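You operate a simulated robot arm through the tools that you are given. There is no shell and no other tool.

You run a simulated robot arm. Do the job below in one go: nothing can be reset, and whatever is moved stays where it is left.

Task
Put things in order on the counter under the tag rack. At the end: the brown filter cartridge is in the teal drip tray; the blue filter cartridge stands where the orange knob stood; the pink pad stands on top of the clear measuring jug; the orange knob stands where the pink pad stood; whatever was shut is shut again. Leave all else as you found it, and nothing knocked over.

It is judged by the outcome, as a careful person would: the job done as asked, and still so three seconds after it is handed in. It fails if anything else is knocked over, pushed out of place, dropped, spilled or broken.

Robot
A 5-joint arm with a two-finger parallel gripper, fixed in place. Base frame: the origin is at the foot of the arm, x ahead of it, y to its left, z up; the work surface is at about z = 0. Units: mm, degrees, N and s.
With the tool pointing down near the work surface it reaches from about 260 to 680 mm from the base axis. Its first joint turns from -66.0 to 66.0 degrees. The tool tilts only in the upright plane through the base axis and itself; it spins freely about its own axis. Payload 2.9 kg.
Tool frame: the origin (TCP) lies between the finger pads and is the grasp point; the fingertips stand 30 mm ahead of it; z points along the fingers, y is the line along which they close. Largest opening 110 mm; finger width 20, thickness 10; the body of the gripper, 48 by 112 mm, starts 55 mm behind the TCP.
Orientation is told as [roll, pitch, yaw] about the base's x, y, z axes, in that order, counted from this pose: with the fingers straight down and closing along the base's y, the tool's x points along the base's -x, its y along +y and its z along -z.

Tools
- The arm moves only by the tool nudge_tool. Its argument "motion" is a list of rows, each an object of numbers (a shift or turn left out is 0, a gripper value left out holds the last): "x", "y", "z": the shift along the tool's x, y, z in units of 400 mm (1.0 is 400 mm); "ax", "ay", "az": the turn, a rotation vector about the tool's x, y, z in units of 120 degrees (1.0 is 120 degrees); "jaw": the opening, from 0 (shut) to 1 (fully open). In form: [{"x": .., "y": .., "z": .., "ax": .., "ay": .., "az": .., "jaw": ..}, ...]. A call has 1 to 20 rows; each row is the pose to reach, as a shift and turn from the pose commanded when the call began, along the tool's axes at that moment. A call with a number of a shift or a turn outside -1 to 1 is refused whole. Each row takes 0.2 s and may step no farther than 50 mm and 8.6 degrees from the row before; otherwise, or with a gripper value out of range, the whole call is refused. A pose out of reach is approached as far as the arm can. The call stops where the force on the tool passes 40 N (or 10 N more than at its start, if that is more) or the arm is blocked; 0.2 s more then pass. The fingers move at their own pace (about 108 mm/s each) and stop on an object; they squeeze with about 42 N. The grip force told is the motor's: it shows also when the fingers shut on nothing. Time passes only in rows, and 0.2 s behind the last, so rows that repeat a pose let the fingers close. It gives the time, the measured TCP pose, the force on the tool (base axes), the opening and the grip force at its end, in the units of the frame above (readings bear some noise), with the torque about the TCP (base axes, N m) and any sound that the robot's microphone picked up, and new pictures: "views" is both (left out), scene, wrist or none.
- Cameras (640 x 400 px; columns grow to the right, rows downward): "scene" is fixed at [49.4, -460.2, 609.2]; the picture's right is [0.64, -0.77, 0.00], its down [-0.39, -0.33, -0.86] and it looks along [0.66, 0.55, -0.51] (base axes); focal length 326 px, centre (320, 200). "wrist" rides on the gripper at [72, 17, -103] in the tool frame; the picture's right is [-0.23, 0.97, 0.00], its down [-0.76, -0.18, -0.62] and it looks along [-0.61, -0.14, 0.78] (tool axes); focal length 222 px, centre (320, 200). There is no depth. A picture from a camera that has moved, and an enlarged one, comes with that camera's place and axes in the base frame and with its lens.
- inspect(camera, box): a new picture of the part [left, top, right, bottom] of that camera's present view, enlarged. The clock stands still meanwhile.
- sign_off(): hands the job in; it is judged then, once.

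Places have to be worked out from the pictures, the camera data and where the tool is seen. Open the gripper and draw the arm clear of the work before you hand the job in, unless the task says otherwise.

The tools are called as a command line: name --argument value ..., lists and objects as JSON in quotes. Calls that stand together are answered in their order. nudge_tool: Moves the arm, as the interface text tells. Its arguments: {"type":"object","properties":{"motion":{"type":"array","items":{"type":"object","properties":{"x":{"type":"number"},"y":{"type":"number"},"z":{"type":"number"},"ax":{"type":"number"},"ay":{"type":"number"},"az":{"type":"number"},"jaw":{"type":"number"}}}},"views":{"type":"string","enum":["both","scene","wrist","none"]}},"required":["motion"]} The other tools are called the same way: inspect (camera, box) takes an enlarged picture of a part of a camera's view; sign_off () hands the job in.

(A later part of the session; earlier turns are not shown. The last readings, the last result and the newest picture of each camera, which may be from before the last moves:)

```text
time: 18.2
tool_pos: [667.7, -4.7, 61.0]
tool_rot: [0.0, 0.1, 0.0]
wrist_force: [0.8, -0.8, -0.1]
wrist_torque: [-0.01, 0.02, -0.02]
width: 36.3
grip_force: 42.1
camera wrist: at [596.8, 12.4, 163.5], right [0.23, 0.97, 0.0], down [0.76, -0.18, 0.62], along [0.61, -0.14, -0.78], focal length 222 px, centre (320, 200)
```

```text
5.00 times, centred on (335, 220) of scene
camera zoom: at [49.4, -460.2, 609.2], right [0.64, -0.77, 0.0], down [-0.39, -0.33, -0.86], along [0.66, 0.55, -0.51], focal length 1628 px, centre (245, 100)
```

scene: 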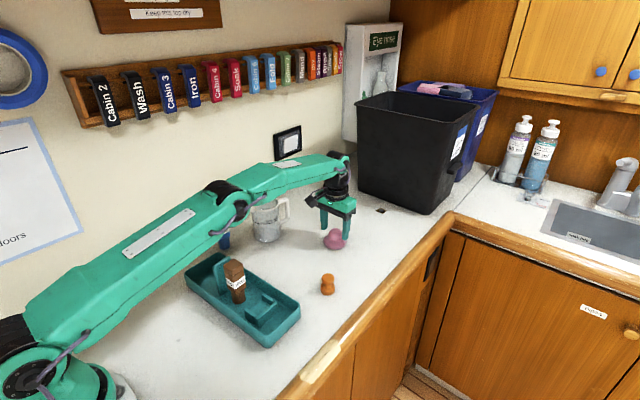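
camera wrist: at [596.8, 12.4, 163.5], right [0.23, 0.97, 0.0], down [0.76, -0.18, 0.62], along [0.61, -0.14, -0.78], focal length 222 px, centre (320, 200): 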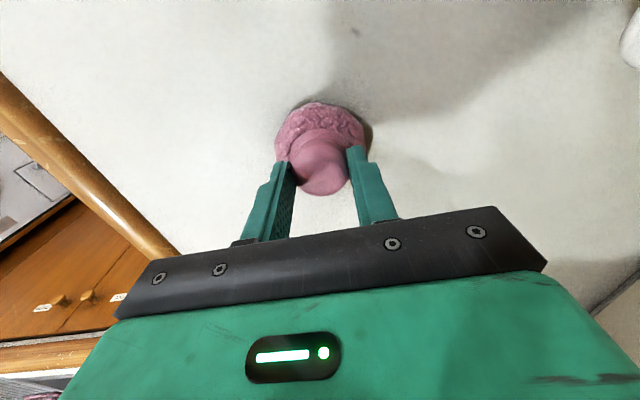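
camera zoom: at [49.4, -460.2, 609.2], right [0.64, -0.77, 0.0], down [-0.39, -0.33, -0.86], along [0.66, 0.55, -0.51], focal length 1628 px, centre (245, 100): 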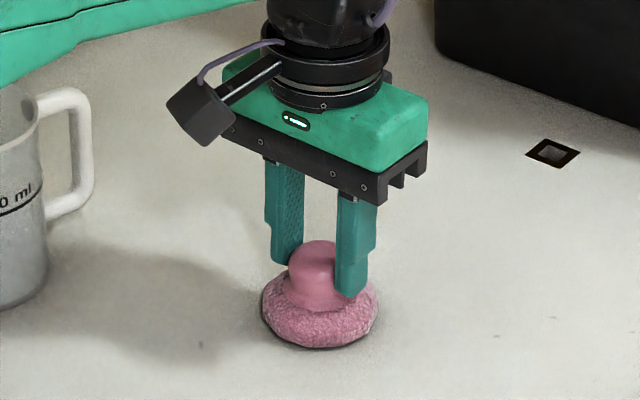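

Gripped at 36 mm. I lift a little and check that the pad comes up level.

nudge_tool --motion '[{"z": -0.025, "jaw": 0.0}, {"z": -0.06}, {"z": -0.1}, {"z": -0.1}]' --views "scene"

inspect --camera "scene" --box '[300, 160, 370, 250]'

inspect --camera "wrist" --box '[240, 90, 400, 210]'

```text
time: 19.2
tool_pos: [667.2, -5.6, 98.7]
tool_rot: [0.0, 0.0, -0.1]
wrist_force: [-0.1, -0.7, -0.4]
wrist_torque: [-0.02, -0.01, 0.02]
width: 36.1
grip_force: 41.7
```

scene: 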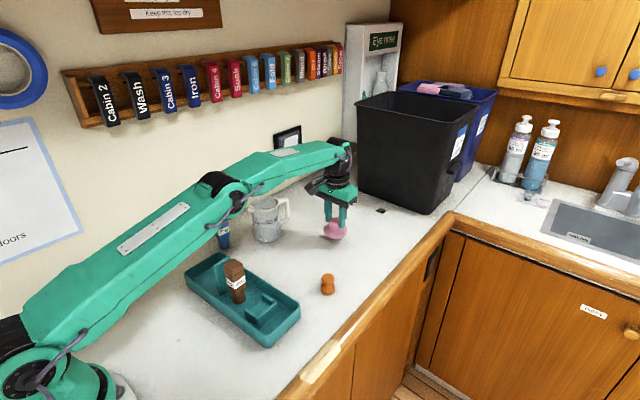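

```text
4.44 times, centred on (335, 205) of scene
camera zoom: at [49.4, -460.2, 609.2], right [0.64, -0.77, 0.0], down [-0.39, -0.33, -0.86], along [0.66, 0.55, -0.51], focal length 1448 px, centre (253, 178)
```

zoom: 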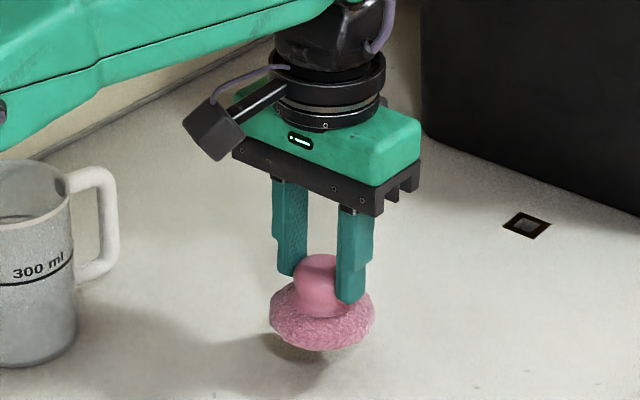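

```text
3.33 times, centred on (320, 150) of wrist
camera zoom: at [596.6, 11.7, 202.7], right [0.23, 0.97, 0.0], down [0.76, -0.18, 0.62], along [0.61, -0.14, -0.78], focal length 740 px, centre (320, 367)
```

zoom: 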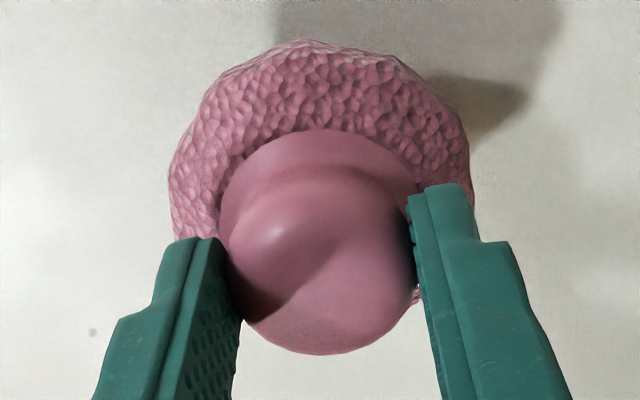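

The pad hangs level with no slip. I raise it and carry it over towards the jug at about (570,184), keeping its base well above the rim.

nudge_tool --motion '[{"z": -0.1, "jaw": 0.0}, {"z": -0.2}, {"x": 0.04, "y": 0.079, "z": -0.25}, {"x": 0.081, "y": 0.157, "z": -0.29}, {"x": 0.122, "y": 0.235, "z": -0.32}, {"x": 0.163, "y": 0.314, "z": -0.33}, {"x": 0.204, "y": 0.392, "z": -0.33}, {"x": 0.245, "y": 0.471, "z": -0.33}, {"x": 0.245, "y": 0.471, "z": -0.33}]'

```text
time: 21.2
tool_pos: [617.0, 162.3, 257.2]
tool_rot: [0.0, 0.1, 0.0]
wrist_force: [-0.5, -0.3, -0.8]
wrist_torque: [-0.03, 0.0, 0.01]
width: 36.1
grip_force: 42.2
out of reach, approached as far as the arm can: row 2, 3, 4, 5, 6, 7, 8, 9
camera wrist: at [545.9, 178.6, 359.7], right [0.23, 0.97, 0.0], down [0.76, -0.18, 0.62], along [0.61, -0.14, -0.78], focal length 222 px, centre (320, 200)
```

scene: 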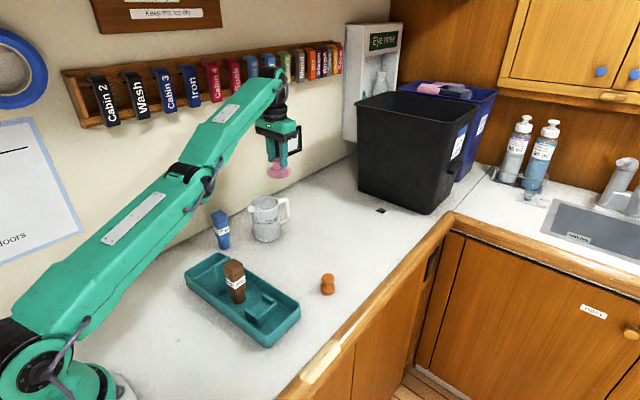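
wrist: 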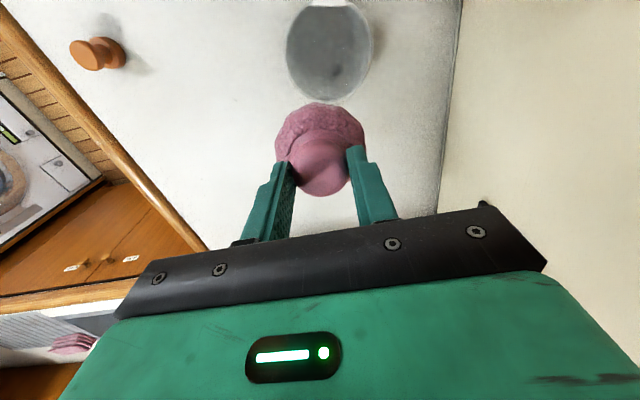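

The arm stopped stretched out at (617,162,257), short of the commanded point; the pad is still held and clear of everything. I send a zero-shift row to see where the command stands.

nudge_tool --motion '[{"x": 0.0, "y": 0.0, "z": 0.0, "jaw": 0.0}]' --views "none"

```text
time: 21.6
tool_pos: [616.7, 161.4, 256.6]
tool_rot: [0.0, 0.2, 0.0]
wrist_force: [-0.2, -0.7, -0.8]
wrist_torque: [0.03, 0.0, -0.03]
width: 36.3
grip_force: 41.8
```

The command now equals the actual pose. I step inward and slightly down towards the point above the jug.

nudge_tool --motion '[{"x": 0.04, "y": 0.015, "z": 0.03}, {"x": 0.08, "y": 0.03, "z": 0.06}, {"x": 0.08, "y": 0.03, "z": 0.06}]' --views "wrist"

```text
time: 22.4
tool_pos: [614.8, 177.1, 249.3]
tool_rot: [0.0, 0.1, 0.1]
wrist_force: [-0.3, -0.1, 0.0]
wrist_torque: [0.02, 0.0, -0.01]
width: 36.4
grip_force: 42.0
out of reach, approached as far as the arm can: row 1, 2, 3
camera wrist: at [544.3, 194.4, 352.2], right [0.23, 0.97, 0.0], down [0.76, -0.18, 0.62], along [0.61, -0.14, -0.78], focal length 222 px, centre (320, 200)
```

wrist: 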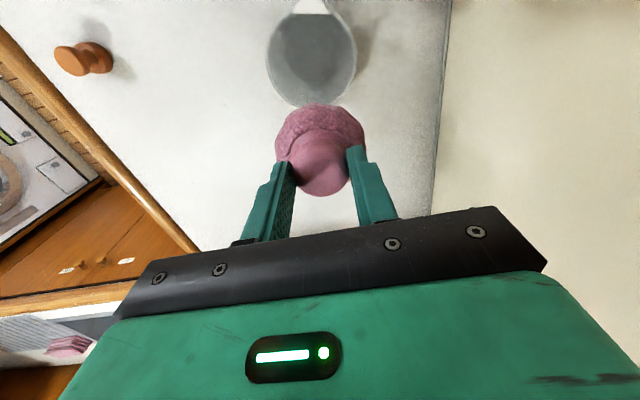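

The arm seems locked near full stretch (straight elbow). I'll look at the scene to see the elbow's shape before choosing how to unbend it.

inspect --camera "scene" --box '[0, 50, 340, 400]'

```text
1.14 times, centred on (170, 225) of scene
camera zoom: at [49.4, -460.2, 609.2], right [0.64, -0.77, 0.0], down [-0.39, -0.33, -0.86], along [0.66, 0.55, -0.51], focal length 372 px, centre (491, 171)
```

zoom: 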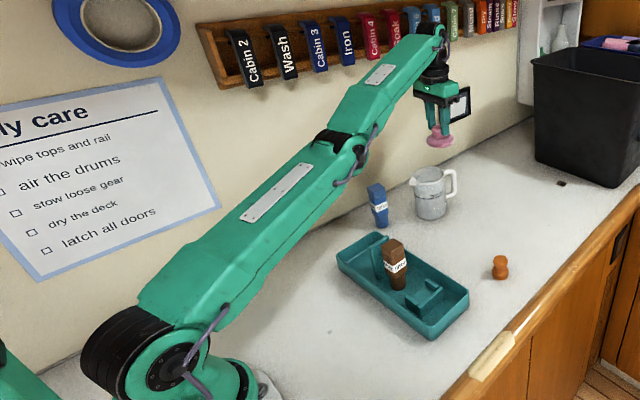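

The arm is nearly straight. Lowering should rotate the forearm down and bend the elbow the right way, so I go straight down about 34 mm (pad base still around 155, above the rim).

nudge_tool --motion '[{"z": 0.03}, {"z": 0.06}, {"z": 0.085}, {"z": 0.085}]' --views "none"

```text
time: 23.4
tool_pos: [626.9, 176.6, 216.6]
tool_rot: [0.0, 0.2, 0.0]
wrist_force: [0.6, 0.3, -0.5]
wrist_torque: [0.03, 0.03, 0.02]
width: 36.3
grip_force: 41.6
out of reach, approached as far as the arm can: row 1, 2, 3, 4
```

The elbow is locked straight. I'll swing back along a constant-radius arc to the empty area, then descend along the arc so the elbow bends upward again.

nudge_tool --motion '[{"x": -0.0345, "y": -0.101, "jaw": 0.0}, {"x": -0.0543, "y": -0.2135}, {"x": -0.0663, "y": -0.3273}, {"x": -0.0703, "y": -0.4415}, {"x": -0.0703, "y": -0.4415}]' --views "scene"

```text
time: 24.6
tool_pos: [652.8, 0.2, 214.8]
tool_rot: [0.0, 0.0, 0.0]
wrist_force: [-0.6, 1.2, -0.5]
wrist_torque: [0.01, 0.0, -0.01]
width: 36.3
grip_force: 41.5
```

scene: 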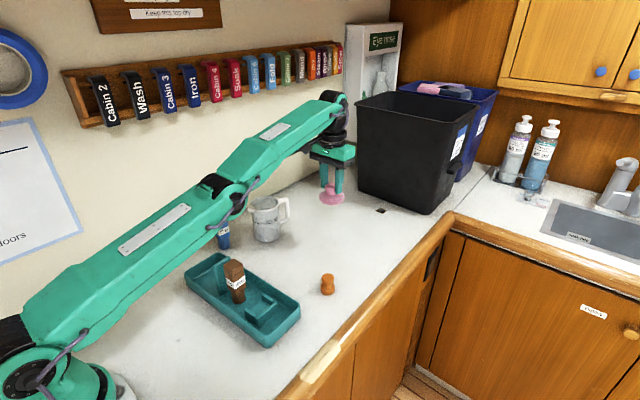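

It reached the free area without a reach warning. Now I descend, keeping slightly inside the full-stretch arc.

nudge_tool --motion '[{"x": -0.0175, "z": 0.0625}, {"x": -0.0275, "z": 0.1375}, {"x": -0.0325, "z": 0.2125}, {"x": -0.0325, "z": 0.2875}, {"x": -0.0325, "z": 0.2875}]' --views "scene"

```text
time: 25.8
tool_pos: [675.8, 1.7, 102.8]
tool_rot: [0.0, 0.1, 0.0]
wrist_force: [0.1, 0.2, -1.0]
wrist_torque: [0.02, 0.0, -0.03]
width: 36.1
grip_force: 41.8
out of reach, approached as far as the arm can: row 4, 5
```

scene: 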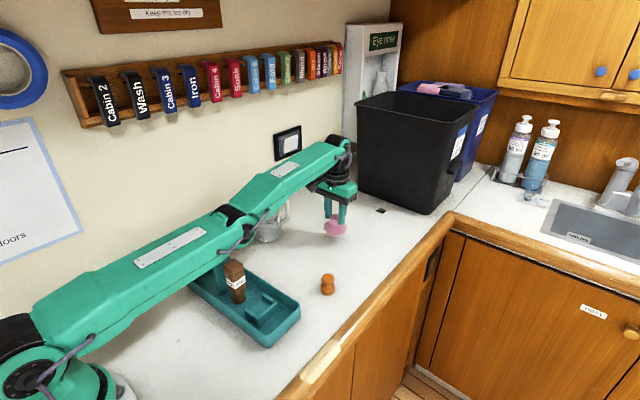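

The elbow has dipped to the wrong side (low over the tray), so I won't go lower. I pull outward and up while swinging to about -8° azimuth, away from the brown cartridge, to straighten the elbow.

nudge_tool --motion '[{"x": -0.0905, "y": -0.0353, "z": -0.018, "jaw": 0.0}, {"x": -0.0713, "y": -0.1273, "z": -0.0805}, {"x": -0.0418, "y": -0.2015, "z": -0.168}, {"x": -0.0015, "y": -0.242, "z": -0.268}, {"x": -0.0015, "y": -0.242, "z": -0.268}, {"x": -0.0015, "y": -0.242, "z": -0.268}]' --views "scene"

```text
time: 27.2
tool_pos: [648.8, -93.8, 205.8]
tool_rot: [0.0, 0.1, 0.0]
wrist_force: [0.6, -0.1, -0.1]
wrist_torque: [-0.01, -0.02, 0.02]
width: 36.0
grip_force: 42.4
out of reach, approached as far as the arm can: row 1, 2, 3, 4, 5, 6
```

scene: 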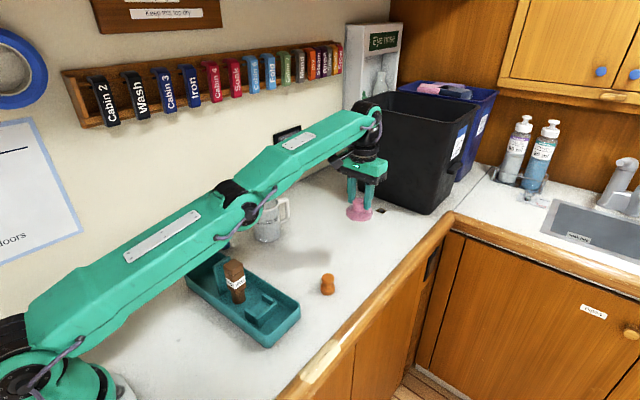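

Now the elbow is close to straight. I descend along the arc, first pulling outward, then easing inward, to make the elbow fold upward.

nudge_tool --motion '[{"x": -0.0768, "y": -0.011, "z": 0.0895, "jaw": 0.0}, {"x": -0.0568, "y": -0.0083, "z": 0.1895}, {"x": -0.0623, "y": -0.009, "z": 0.277}, {"x": -0.0623, "y": -0.009, "z": 0.277}]' --views "scene"

```text
time: 28.2
tool_pos: [671.8, -96.2, 94.2]
tool_rot: [0.0, 0.1, 0.0]
wrist_force: [0.2, 0.4, -1.1]
wrist_torque: [0.01, 0.0, -0.01]
width: 36.3
grip_force: 42.4
out of reach, approached as far as the arm can: row 1, 2, 3, 4
```

scene: 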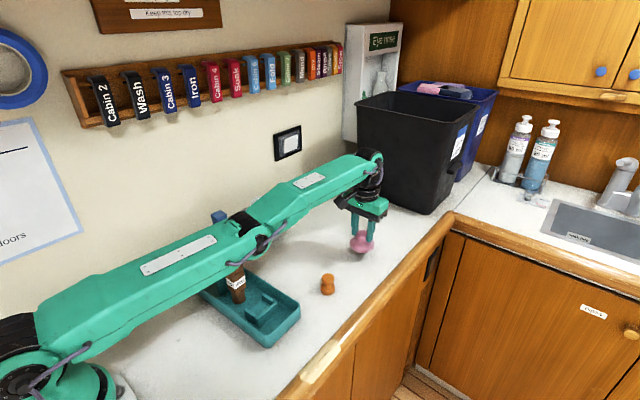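

From these readings I refit the full-stretch sphere: R²+(z-11)² ≈ 684². I repeat the manoeuvre with correct numbers: up while pulling outward, then down just inside the limit.

nudge_tool --motion '[{"x": -0.0403, "y": -0.0058, "z": -0.0895, "jaw": 0.0}, {"x": -0.0205, "y": -0.0028, "z": -0.1895}, {"x": 0.0018, "y": 0.0, "z": -0.277}, {"x": 0.0018, "y": 0.0, "z": -0.277}, {"x": 0.0018, "y": 0.0, "z": -0.277}, {"x": 0.0178, "y": 0.0025, "z": -0.1895}, {"x": 0.0125, "y": 0.0018, "z": -0.0895}, {"x": 0.0085, "y": 0.0013, "z": -0.0145}, {"x": 0.0215, "y": 0.0033, "z": 0.0355}, {"x": 0.0215, "y": 0.0033, "z": 0.0355}]' --views "scene"

```text
time: 30.4
tool_pos: [660.9, -96.7, 79.4]
tool_rot: [0.0, 0.0, 0.1]
wrist_force: [-0.2, -0.8, -1.0]
wrist_torque: [0.03, 0.01, 0.0]
width: 36.5
grip_force: 42.1
out of reach, approached as far as the arm can: row 1, 2, 3, 4, 5, 6
```

scene: 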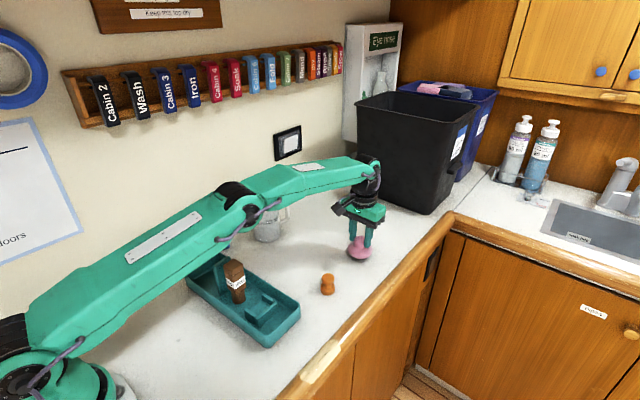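

The elbow is folded upward again and the pad is still firmly held. Now I move inward first and then swing over to above the jug, staying well inside the reach limit.

nudge_tool --motion '[{"x": 0.0525, "y": 0.0168, "z": -0.0765, "jaw": 0.0}, {"x": 0.115, "y": 0.0543, "z": -0.164}, {"x": 0.165, "y": 0.1168, "z": -0.239}, {"x": 0.19, "y": 0.2043, "z": -0.314}, {"x": 0.2075, "y": 0.3118, "z": -0.364}, {"x": 0.2175, "y": 0.4243, "z": -0.384}, {"x": 0.225, "y": 0.5418, "z": -0.3915}, {"x": 0.2275, "y": 0.6593, "z": -0.3915}, {"x": 0.2275, "y": 0.7018, "z": -0.3865}, {"x": 0.2275, "y": 0.7018, "z": -0.3865}]'

```text
time: 32.6
tool_pos: [572.7, 186.2, 234.2]
tool_rot: [0.0, 0.1, 0.1]
wrist_force: [-0.4, -0.2, -0.6]
wrist_torque: [-0.02, 0.01, -0.01]
width: 36.6
grip_force: 41.9
camera wrist: at [501.3, 204.1, 336.4], right [0.23, 0.97, 0.0], down [0.76, -0.18, 0.62], along [0.61, -0.14, -0.78], focal length 222 px, centre (320, 200)
```

scene: 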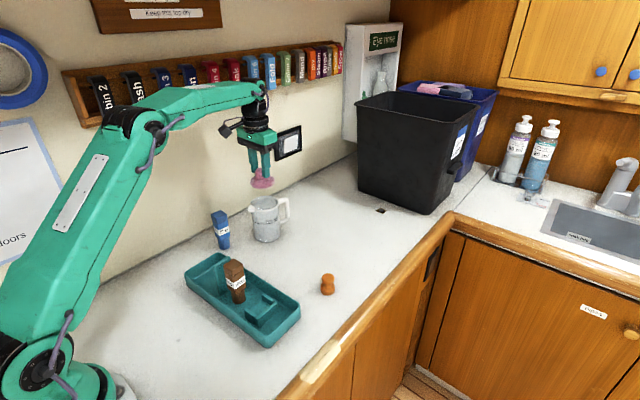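
wrist: 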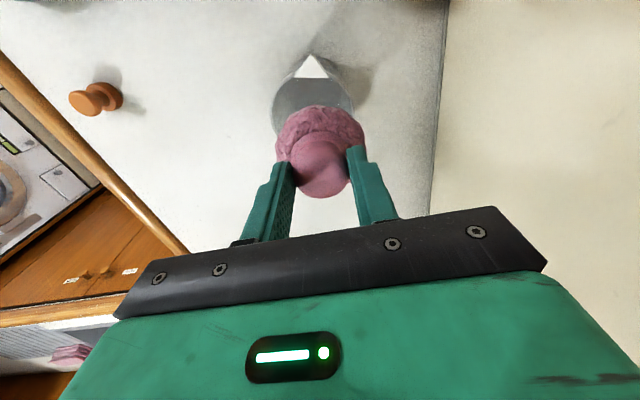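

Recovered: the pad hangs above the jug. I zoom both views to see how the rim lies relative to the pad.

inspect --camera "wrist" --box '[250, 45, 390, 215]'

inspect --camera "scene" --box '[225, 130, 305, 250]'

inspect --camera "wrist" --box '[265, 45, 365, 120]'

```text
2.35 times, centred on (320, 130) of wrist
camera zoom: at [501.3, 204.1, 336.4], right [0.23, 0.97, 0.0], down [0.76, -0.18, 0.62], along [0.61, -0.14, -0.78], focal length 523 px, centre (320, 365)
```

zoom: 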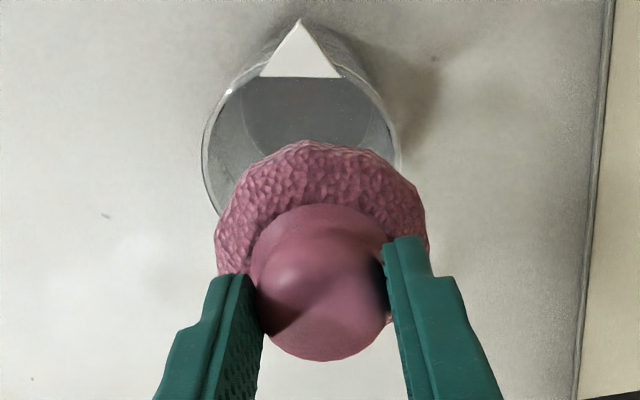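

```text
3.33 times, centred on (265, 190) of scene
camera zoom: at [49.4, -460.2, 609.2], right [0.64, -0.77, 0.0], down [-0.39, -0.33, -0.86], along [0.66, 0.55, -0.51], focal length 1086 px, centre (503, 233)
```

zoom: 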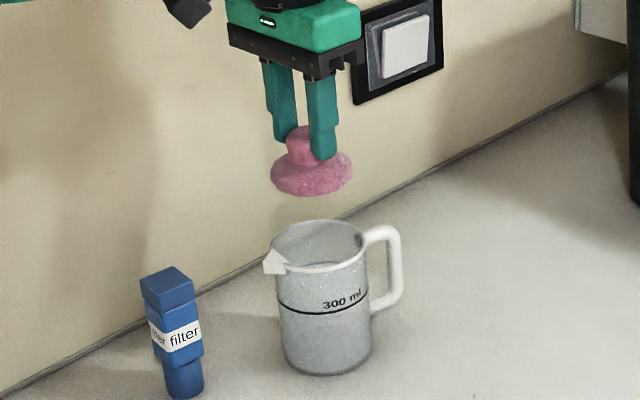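

```text
5.33 times, centred on (315, 82) of wrist
camera zoom: at [501.3, 204.1, 336.4], right [0.23, 0.97, 0.0], down [0.76, -0.18, 0.62], along [0.61, -0.14, -0.78], focal length 1185 px, centre (347, 827)
```

zoom: 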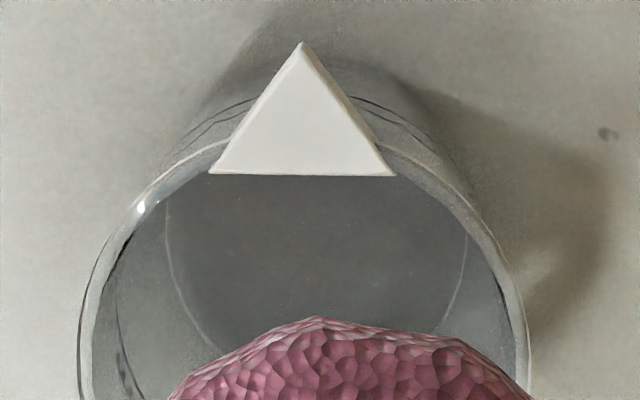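

Scene and wrist readings together put the jug centre near (567.5,181.5), with the rim at z≈115–118; the pad axis is now at about (573,187). I shift by (-5.5,-5.5) and lower 40 mm to look again.

nudge_tool --motion '[{"x": 0.0138, "y": -0.0138, "z": 0.04, "jaw": 0.0}, {"x": 0.0138, "y": -0.0138, "z": 0.1}, {"x": 0.0138, "y": -0.0138, "z": 0.1}]'

inspect --camera "wrist" --box '[250, 65, 390, 215]'

inspect --camera "scene" --box '[235, 160, 305, 250]'

```text
time: 33.4
tool_pos: [565.7, 180.5, 195.4]
tool_rot: [0.0, 0.1, 0.0]
wrist_force: [0.5, 0.0, -0.1]
wrist_torque: [0.01, 0.02, -0.05]
width: 36.7
grip_force: 41.6
camera wrist: at [494.6, 197.5, 297.9], right [0.23, 0.97, 0.0], down [0.76, -0.18, 0.62], along [0.61, -0.14, -0.78], focal length 222 px, centre (320, 200)
```

scene: 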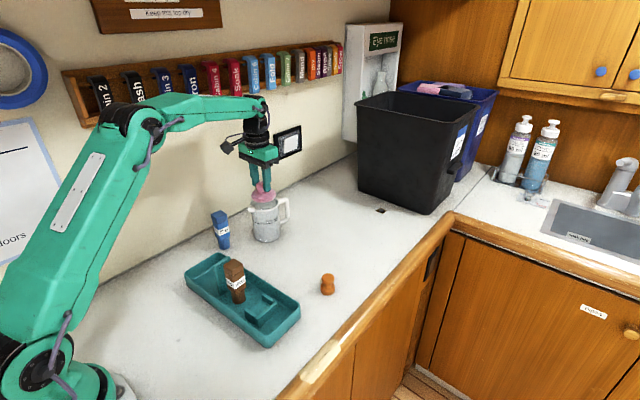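
wrist: 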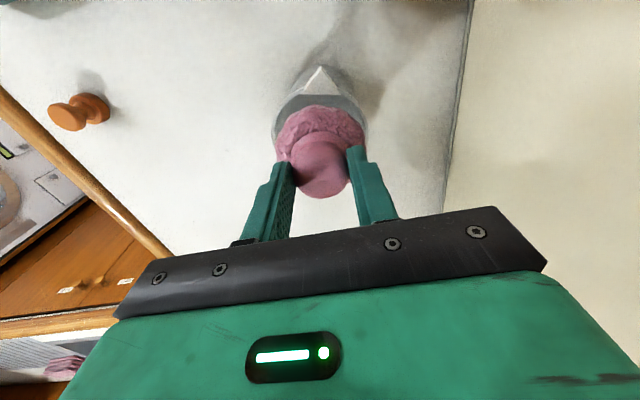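

```text
2.67 times, centred on (320, 140) of wrist
camera zoom: at [494.6, 197.5, 297.9], right [0.23, 0.97, 0.0], down [0.76, -0.18, 0.62], along [0.61, -0.14, -0.78], focal length 592 px, centre (320, 360)
```

zoom: 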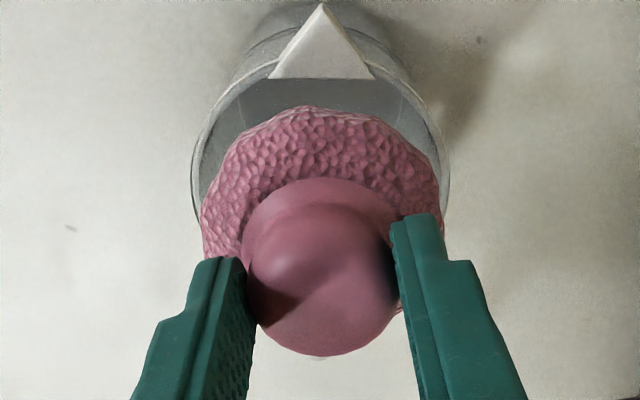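

```text
4.44 times, centred on (270, 205) of scene
camera zoom: at [49.4, -460.2, 609.2], right [0.64, -0.77, 0.0], down [-0.39, -0.33, -0.86], along [0.66, 0.55, -0.51], focal length 1448 px, centre (542, 178)
```

zoom: 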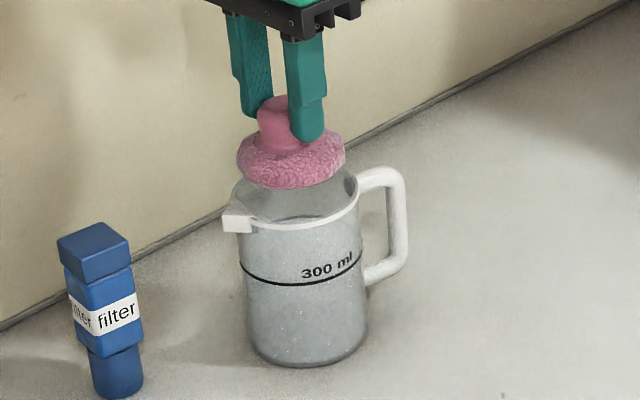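

Left–right alignment is good in both views. I zoom on the rim near the spout to check the fore–aft alignment.

inspect --camera "wrist" --box '[265, 60, 375, 130]'

inspect --camera "scene" --box '[245, 175, 295, 215]'

```text
5.71 times, centred on (320, 95) of wrist
camera zoom: at [494.6, 197.5, 297.9], right [0.23, 0.97, 0.0], down [0.76, -0.18, 0.62], along [0.61, -0.14, -0.78], focal length 1269 px, centre (320, 800)
```

zoom: 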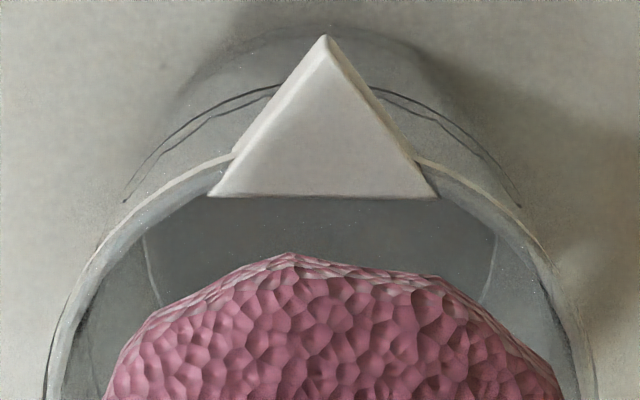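

```text
10.00 times, centred on (270, 195) of scene
camera zoom: at [49.4, -460.2, 609.2], right [0.64, -0.77, 0.0], down [-0.39, -0.33, -0.86], along [0.66, 0.55, -0.51], focal length 3257 px, centre (820, 250)
```

zoom: 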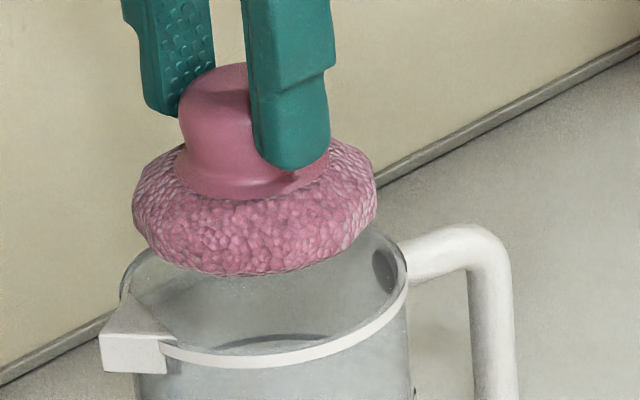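

Fore–aft is within about 2 mm; I add 1.5 mm in +x. Then I lower gently in small steps, watching for contact at the rim height.

nudge_tool --motion '[{"x": -0.00375, "z": 0.015, "jaw": 0.0}, {"x": -0.00375, "z": 0.0275}, {"x": -0.00375, "z": 0.0275}]' --views "none"

nudge_tool --motion '[{"z": 0.005}, {"z": 0.005}]' --views "none"

nudge_tool --motion '[{"z": 0.005}, {"z": 0.005}]' --views "scene"

```text
time: 34.2
tool_pos: [565.9, 180.3, 183.0]
tool_rot: [0.0, 0.1, 0.0]
wrist_force: [0.5, -0.2, -1.0]
wrist_torque: [0.02, -0.01, -0.01]
width: 36.4
grip_force: 41.9
```

```text
time: 34.8
tool_pos: [566.6, 181.9, 180.7]
tool_rot: [0.1, 0.0, -0.1]
wrist_force: [-0.4, 0.5, -1.1]
wrist_torque: [0.0, -0.01, 0.0]
width: 36.5
grip_force: 41.7
```

```text
time: 35.4
tool_pos: [568.8, 181.7, 177.6]
tool_rot: [0.0, 0.0, 0.0]
wrist_force: [0.5, 0.4, -0.6]
wrist_torque: [0.01, -0.02, 0.01]
width: 36.4
grip_force: 41.6
```

scene: 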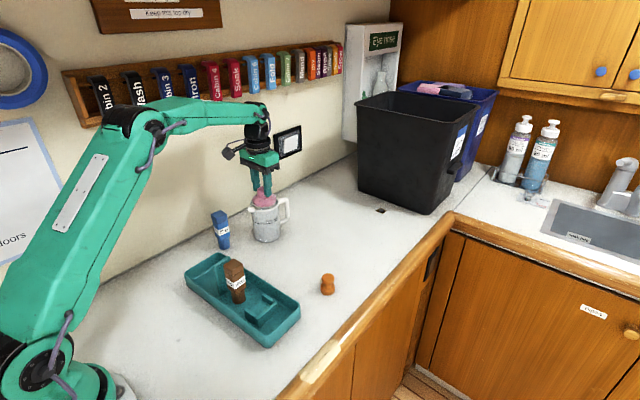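

No contact yet; the base should be about 119. I zoom in and continue in 1 mm steps.

inspect --camera "scene" --box '[240, 175, 300, 225]'

nudge_tool --motion '[{"z": 0.0025}, {"z": 0.0025}]' --views "none"

nudge_tool --motion '[{"z": 0.0025}, {"z": 0.0025}]' --views "none"

nudge_tool --motion '[{"z": 0.0025}, {"z": 0.0025}]' --views "none"

```text
8.00 times, centred on (270, 200) of scene
camera zoom: at [49.4, -460.2, 609.2], right [0.64, -0.77, 0.0], down [-0.39, -0.33, -0.86], along [0.66, 0.55, -0.51], focal length 2606 px, centre (720, 200)
```

zoom: 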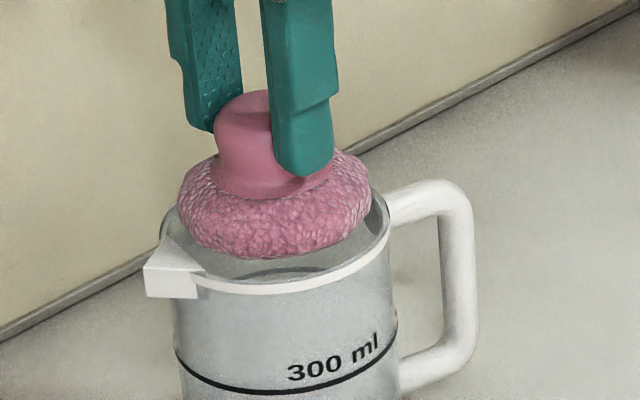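

```text
time: 36.0
tool_pos: [567.7, 180.5, 177.8]
tool_rot: [0.0, 0.1, 0.1]
wrist_force: [0.1, 0.9, -0.1]
wrist_torque: [0.0, 0.02, 0.02]
width: 36.6
grip_force: 42.2
```

```text
time: 36.6
tool_pos: [567.0, 180.7, 177.0]
tool_rot: [0.0, -0.1, -0.1]
wrist_force: [-0.4, -0.2, 5.0]
wrist_torque: [0.02, 0.05, -0.01]
width: 36.5
grip_force: 42.1
```

```text
time: 37.2
tool_pos: [567.4, 181.1, 177.2]
tool_rot: [0.1, -0.2, 0.0]
wrist_force: [-1.4, -1.2, 15.8]
wrist_torque: [-0.05, 0.15, 0.01]
width: 36.3
grip_force: 41.9
```

Contact at the expected height: 5 N then 16 N, with almost no torque, so the jug's top carries the pad evenly. I take a close look before releasing.

inspect --camera "scene" --box '[240, 175, 300, 225]'

inspect --camera "wrist" --box '[250, 65, 390, 215]'

```text
8.00 times, centred on (270, 200) of scene
camera zoom: at [49.3, -460.3, 609.2], right [0.64, -0.77, 0.0], down [-0.39, -0.33, -0.86], along [0.66, 0.55, -0.51], focal length 2606 px, centre (720, 200)
```

zoom: 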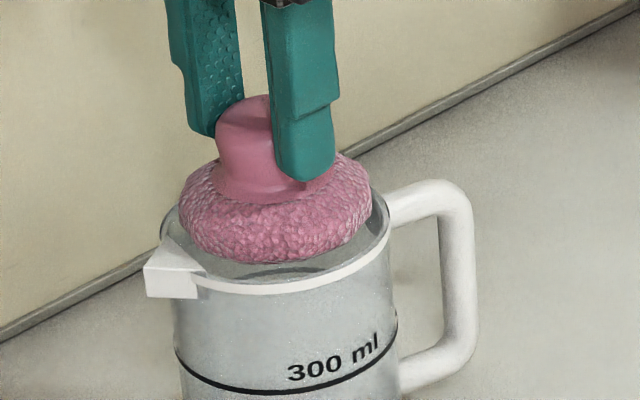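

```text
2.67 times, centred on (320, 140) of wrist
camera zoom: at [496.0, 197.8, 279.0], right [0.23, 0.97, 0.0], down [0.76, -0.18, 0.63], along [0.61, -0.14, -0.78], focal length 592 px, centre (320, 360)
```

zoom: 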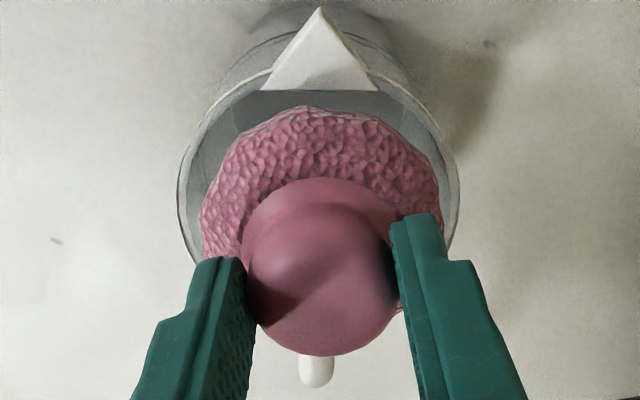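

The pad sits evenly inside the rim outline on the clear top. I ease up 1 mm and open the fingers.

nudge_tool --motion '[{"z": -0.0025}, {"z": -0.0025, "jaw": 0.36}, {"z": -0.0025, "jaw": 0.42}, {"z": -0.0025, "jaw": 0.52}, {"z": -0.0025, "jaw": 0.52}]' --views "both"

inspect --camera "scene" --box '[240, 175, 300, 250]'

inspect --camera "wrist" --box '[250, 65, 390, 215]'

```text
time: 38.4
tool_pos: [567.7, 182.1, 175.9]
tool_rot: [0.0, 0.0, 0.0]
wrist_force: [-0.3, -0.1, 1.0]
wrist_torque: [-0.01, -0.01, 0.0]
width: 57.2
grip_force: 0.0
camera wrist: at [495.6, 197.9, 279.0], right [0.23, 0.97, 0.0], down [0.76, -0.18, 0.62], along [0.61, -0.14, -0.78], focal length 222 px, centre (320, 200)
```

scene: 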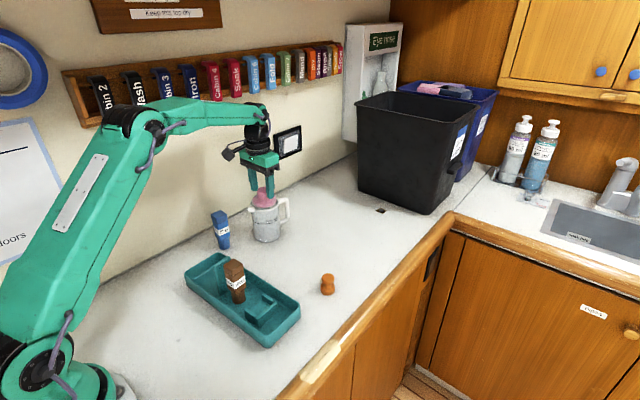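
wrist: 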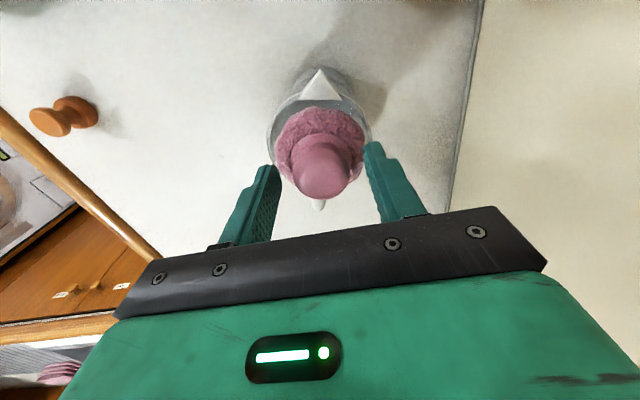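

```text
5.33 times, centred on (270, 212) of scene
camera zoom: at [49.4, -460.2, 609.2], right [0.64, -0.77, 0.0], down [-0.39, -0.33, -0.86], along [0.66, 0.55, -0.51], focal length 1737 px, centre (587, 133)
```

zoom: 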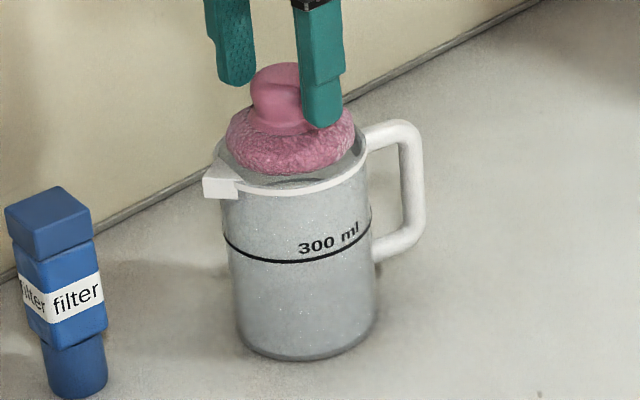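

```text
2.67 times, centred on (320, 140) of wrist
camera zoom: at [495.6, 197.9, 279.0], right [0.23, 0.97, 0.0], down [0.76, -0.18, 0.62], along [0.61, -0.14, -0.78], focal length 592 px, centre (320, 360)
```

zoom: 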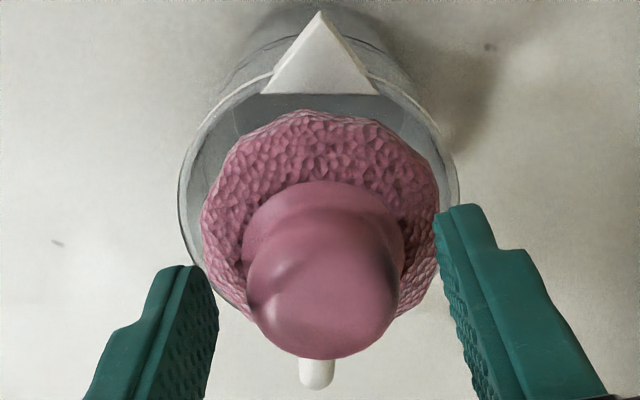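

The pad stays put on the jug. I back straight up and travel to the orange knob at about (510,-100).

nudge_tool --motion '[{"z": -0.05}, {"z": -0.12}, {"z": -0.175}, {"x": 0.0203, "y": -0.1008, "z": -0.175}, {"x": 0.0406, "y": -0.2016, "z": -0.175}, {"x": 0.0609, "y": -0.3024, "z": -0.13}, {"x": 0.0812, "y": -0.4032, "z": -0.08}, {"x": 0.1015, "y": -0.504, "z": -0.03}, {"x": 0.1218, "y": -0.6048, "z": 0.02}, {"x": 0.1425, "y": -0.705, "z": 0.065}, {"x": 0.1425, "y": -0.705, "z": 0.065}]'

inspect --camera "wrist" --box '[270, 70, 370, 170]'

inspect --camera "scene" --box '[240, 175, 300, 250]'

```text
time: 40.8
tool_pos: [510.3, -102.7, 149.6]
tool_rot: [0.0, 0.0, 0.0]
wrist_force: [0.3, -0.2, -0.4]
wrist_torque: [-0.03, 0.0, 0.0]
width: 57.0
grip_force: 0.0
camera wrist: at [439.9, -85.9, 253.3], right [0.23, 0.97, 0.0], down [0.76, -0.18, 0.62], along [0.61, -0.14, -0.78], focal length 222 px, centre (320, 200)
```

scene: 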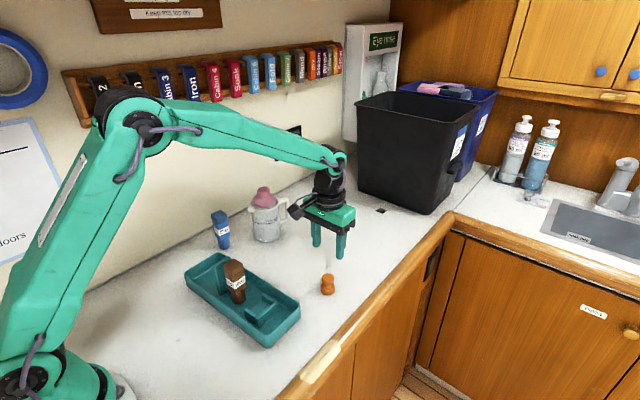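
wrist: 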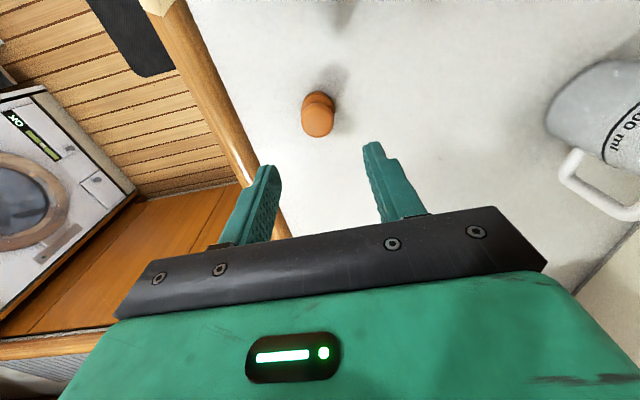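

```text
4.00 times, centred on (320, 120) of wrist
camera zoom: at [439.9, -85.9, 253.3], right [0.23, 0.97, 0.0], down [0.76, -0.18, 0.62], along [0.61, -0.14, -0.78], focal length 888 px, centre (320, 520)
```

zoom: 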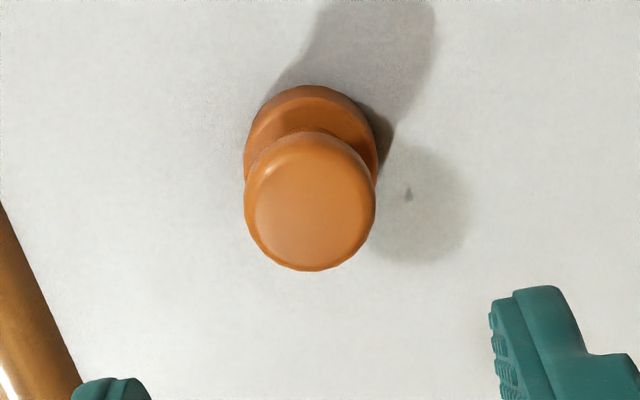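

```text
5.33 times, centred on (270, 212) of scene
camera zoom: at [49.4, -460.3, 609.2], right [0.64, -0.77, 0.0], down [-0.39, -0.33, -0.86], along [0.66, 0.55, -0.51], focal length 1737 px, centre (587, 133)
```

zoom: 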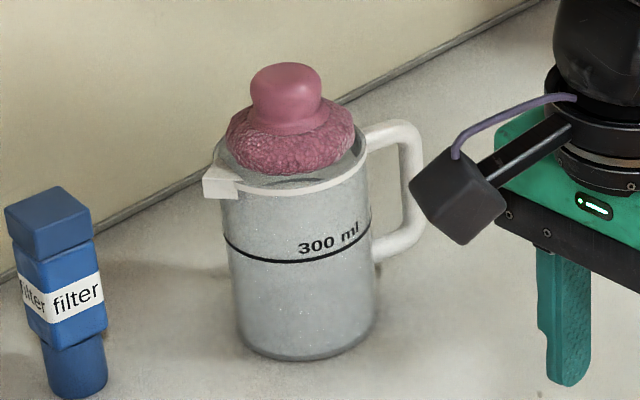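

The pad stands well on the jug. The knob is about 2 mm nearer and 2 mm right of the tool axis, so it stood at about (510,-105) in tool coordinates; I correct and descend to grip its head.

nudge_tool --motion '[{"x": 0.0045, "y": -0.0055, "z": 0.08}, {"x": 0.0045, "y": -0.0055, "z": 0.16}, {"x": 0.0045, "y": -0.0055, "z": 0.22}, {"x": 0.0045, "y": -0.0055, "z": 0.25}, {"x": 0.0045, "y": -0.0055, "z": 0.25}]' --views "wrist"

inspect --camera "wrist" --box '[240, 100, 400, 220]'

inspect --camera "scene" --box '[290, 230, 360, 310]'

```text
time: 42.0
tool_pos: [509.0, -104.5, 52.1]
tool_rot: [0.0, 0.1, 0.0]
wrist_force: [0.3, 0.4, 0.1]
wrist_torque: [0.02, 0.0, -0.03]
width: 57.3
grip_force: 0.1
camera wrist: at [437.4, -87.2, 154.2], right [0.23, 0.97, 0.0], down [0.76, -0.18, 0.62], along [0.61, -0.14, -0.78], focal length 222 px, centre (320, 200)
```

wrist: 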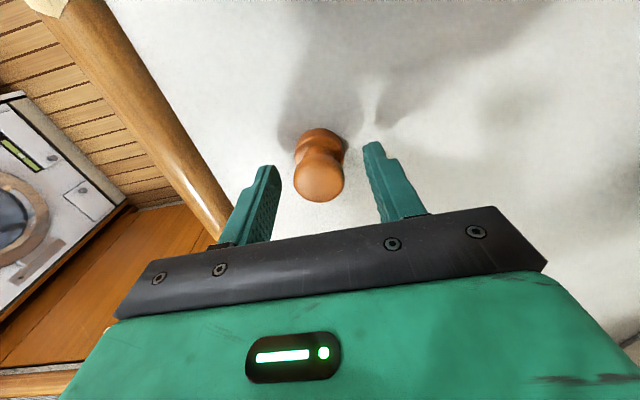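

```text
3.33 times, centred on (320, 160) of wrist
camera zoom: at [437.4, -87.2, 154.2], right [0.23, 0.97, 0.0], down [0.76, -0.18, 0.62], along [0.61, -0.14, -0.78], focal length 740 px, centre (320, 333)
```

zoom: 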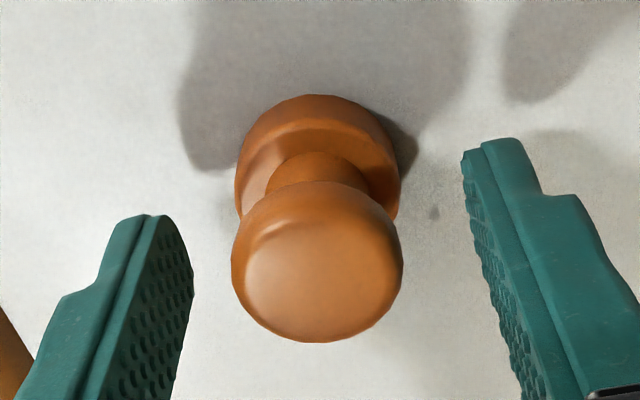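

```text
5.00 times, centred on (325, 270) of scene
camera zoom: at [49.4, -460.2, 609.2], right [0.64, -0.77, 0.0], down [-0.39, -0.33, -0.86], along [0.66, 0.55, -0.51], focal length 1628 px, centre (295, -150)
```

zoom: 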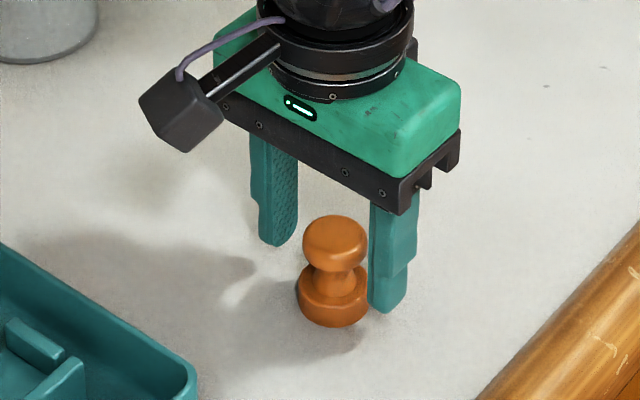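

Centred within a millimetre. I close on the knob's head.

nudge_tool --motion '[{"jaw": 0.4}, {"jaw": 0.25}, {"jaw": 0.0}, {"jaw": 0.0}]' --views "none"

inspect --camera "wrist" --box '[240, 100, 400, 220]'

inspect --camera "scene" --box '[290, 230, 360, 310]'

```text
time: 43.0
tool_pos: [508.0, -103.9, 50.9]
tool_rot: [0.0, 0.0, -0.1]
wrist_force: [0.8, 0.0, 1.7]
wrist_torque: [-0.02, 0.03, -0.03]
width: 29.2
grip_force: 42.4
```

```text
3.33 times, centred on (320, 160) of wrist
camera zoom: at [437.5, -87.2, 154.6], right [0.23, 0.97, 0.0], down [0.76, -0.18, 0.62], along [0.61, -0.14, -0.78], focal length 740 px, centre (320, 333)
```

zoom: 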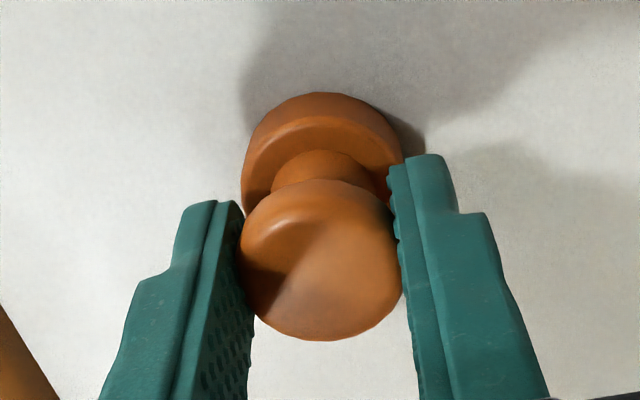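

```text
5.00 times, centred on (325, 270) of scene
camera zoom: at [49.4, -460.2, 609.2], right [0.64, -0.77, 0.0], down [-0.39, -0.33, -0.86], along [0.66, 0.55, -0.51], focal length 1628 px, centre (295, -150)
```

zoom: 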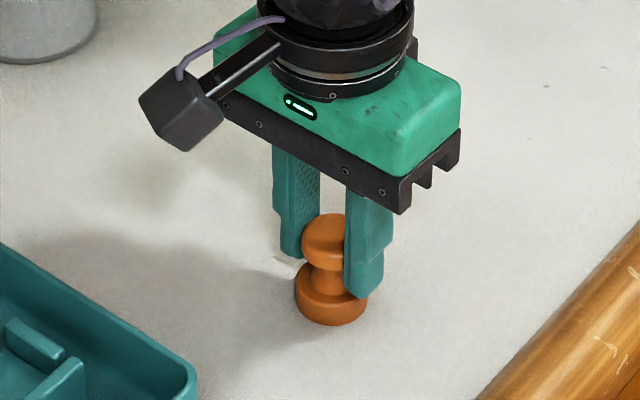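

Gripped at 29 mm. I lift the knob and carry it to the pad's old place at about (668.5,-4.6), staying within the safe reach.

nudge_tool --motion '[{"z": -0.0625, "jaw": 0.0}, {"z": -0.12}, {"x": -0.1, "y": 0.0625, "z": -0.12}, {"x": -0.2, "y": 0.125, "z": -0.12}, {"x": -0.295, "y": 0.185, "z": -0.1125}, {"x": -0.35, "y": 0.225, "z": -0.0875}, {"x": -0.3978, "y": 0.249, "z": -0.055}, {"x": -0.3978, "y": 0.249, "z": -0.055}]'

inspect --camera "scene" --box '[300, 180, 370, 270]'

inspect --camera "wrist" --box '[240, 100, 400, 220]'

```text
time: 44.8
tool_pos: [669.2, -4.2, 71.8]
tool_rot: [0.0, -0.1, 0.0]
wrist_force: [0.4, -0.1, -0.4]
wrist_torque: [0.03, -0.01, 0.0]
width: 29.2
grip_force: 42.2
camera wrist: at [597.3, 12.5, 175.6], right [0.23, 0.97, 0.0], down [0.76, -0.18, 0.62], along [0.61, -0.14, -0.78], focal length 222 px, centre (320, 200)
```

scene: 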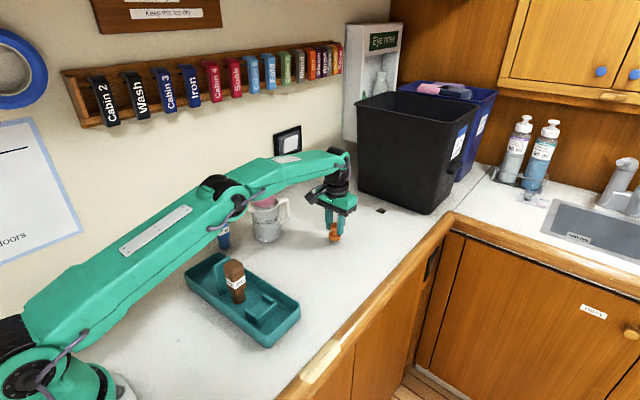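
wrist: 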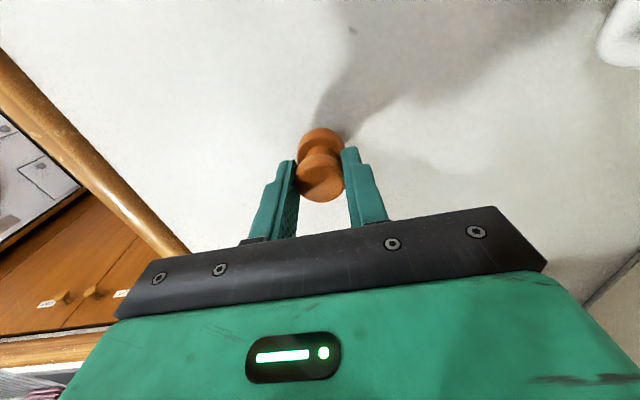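

```text
4.44 times, centred on (335, 225) of scene
camera zoom: at [49.4, -460.2, 609.2], right [0.64, -0.77, 0.0], down [-0.39, -0.33, -0.86], along [0.66, 0.55, -0.51], focal length 1448 px, centre (253, 89)
```

zoom: 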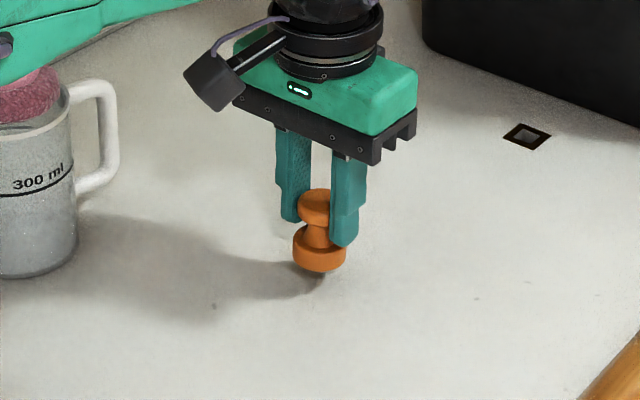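

```text
3.33 times, centred on (320, 160) of wrist
camera zoom: at [597.3, 12.5, 175.6], right [0.23, 0.97, 0.0], down [0.76, -0.18, 0.62], along [0.61, -0.14, -0.78], focal length 740 px, centre (320, 333)
```

zoom: 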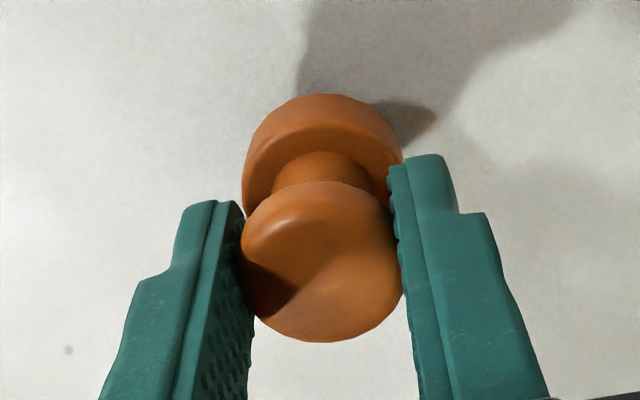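

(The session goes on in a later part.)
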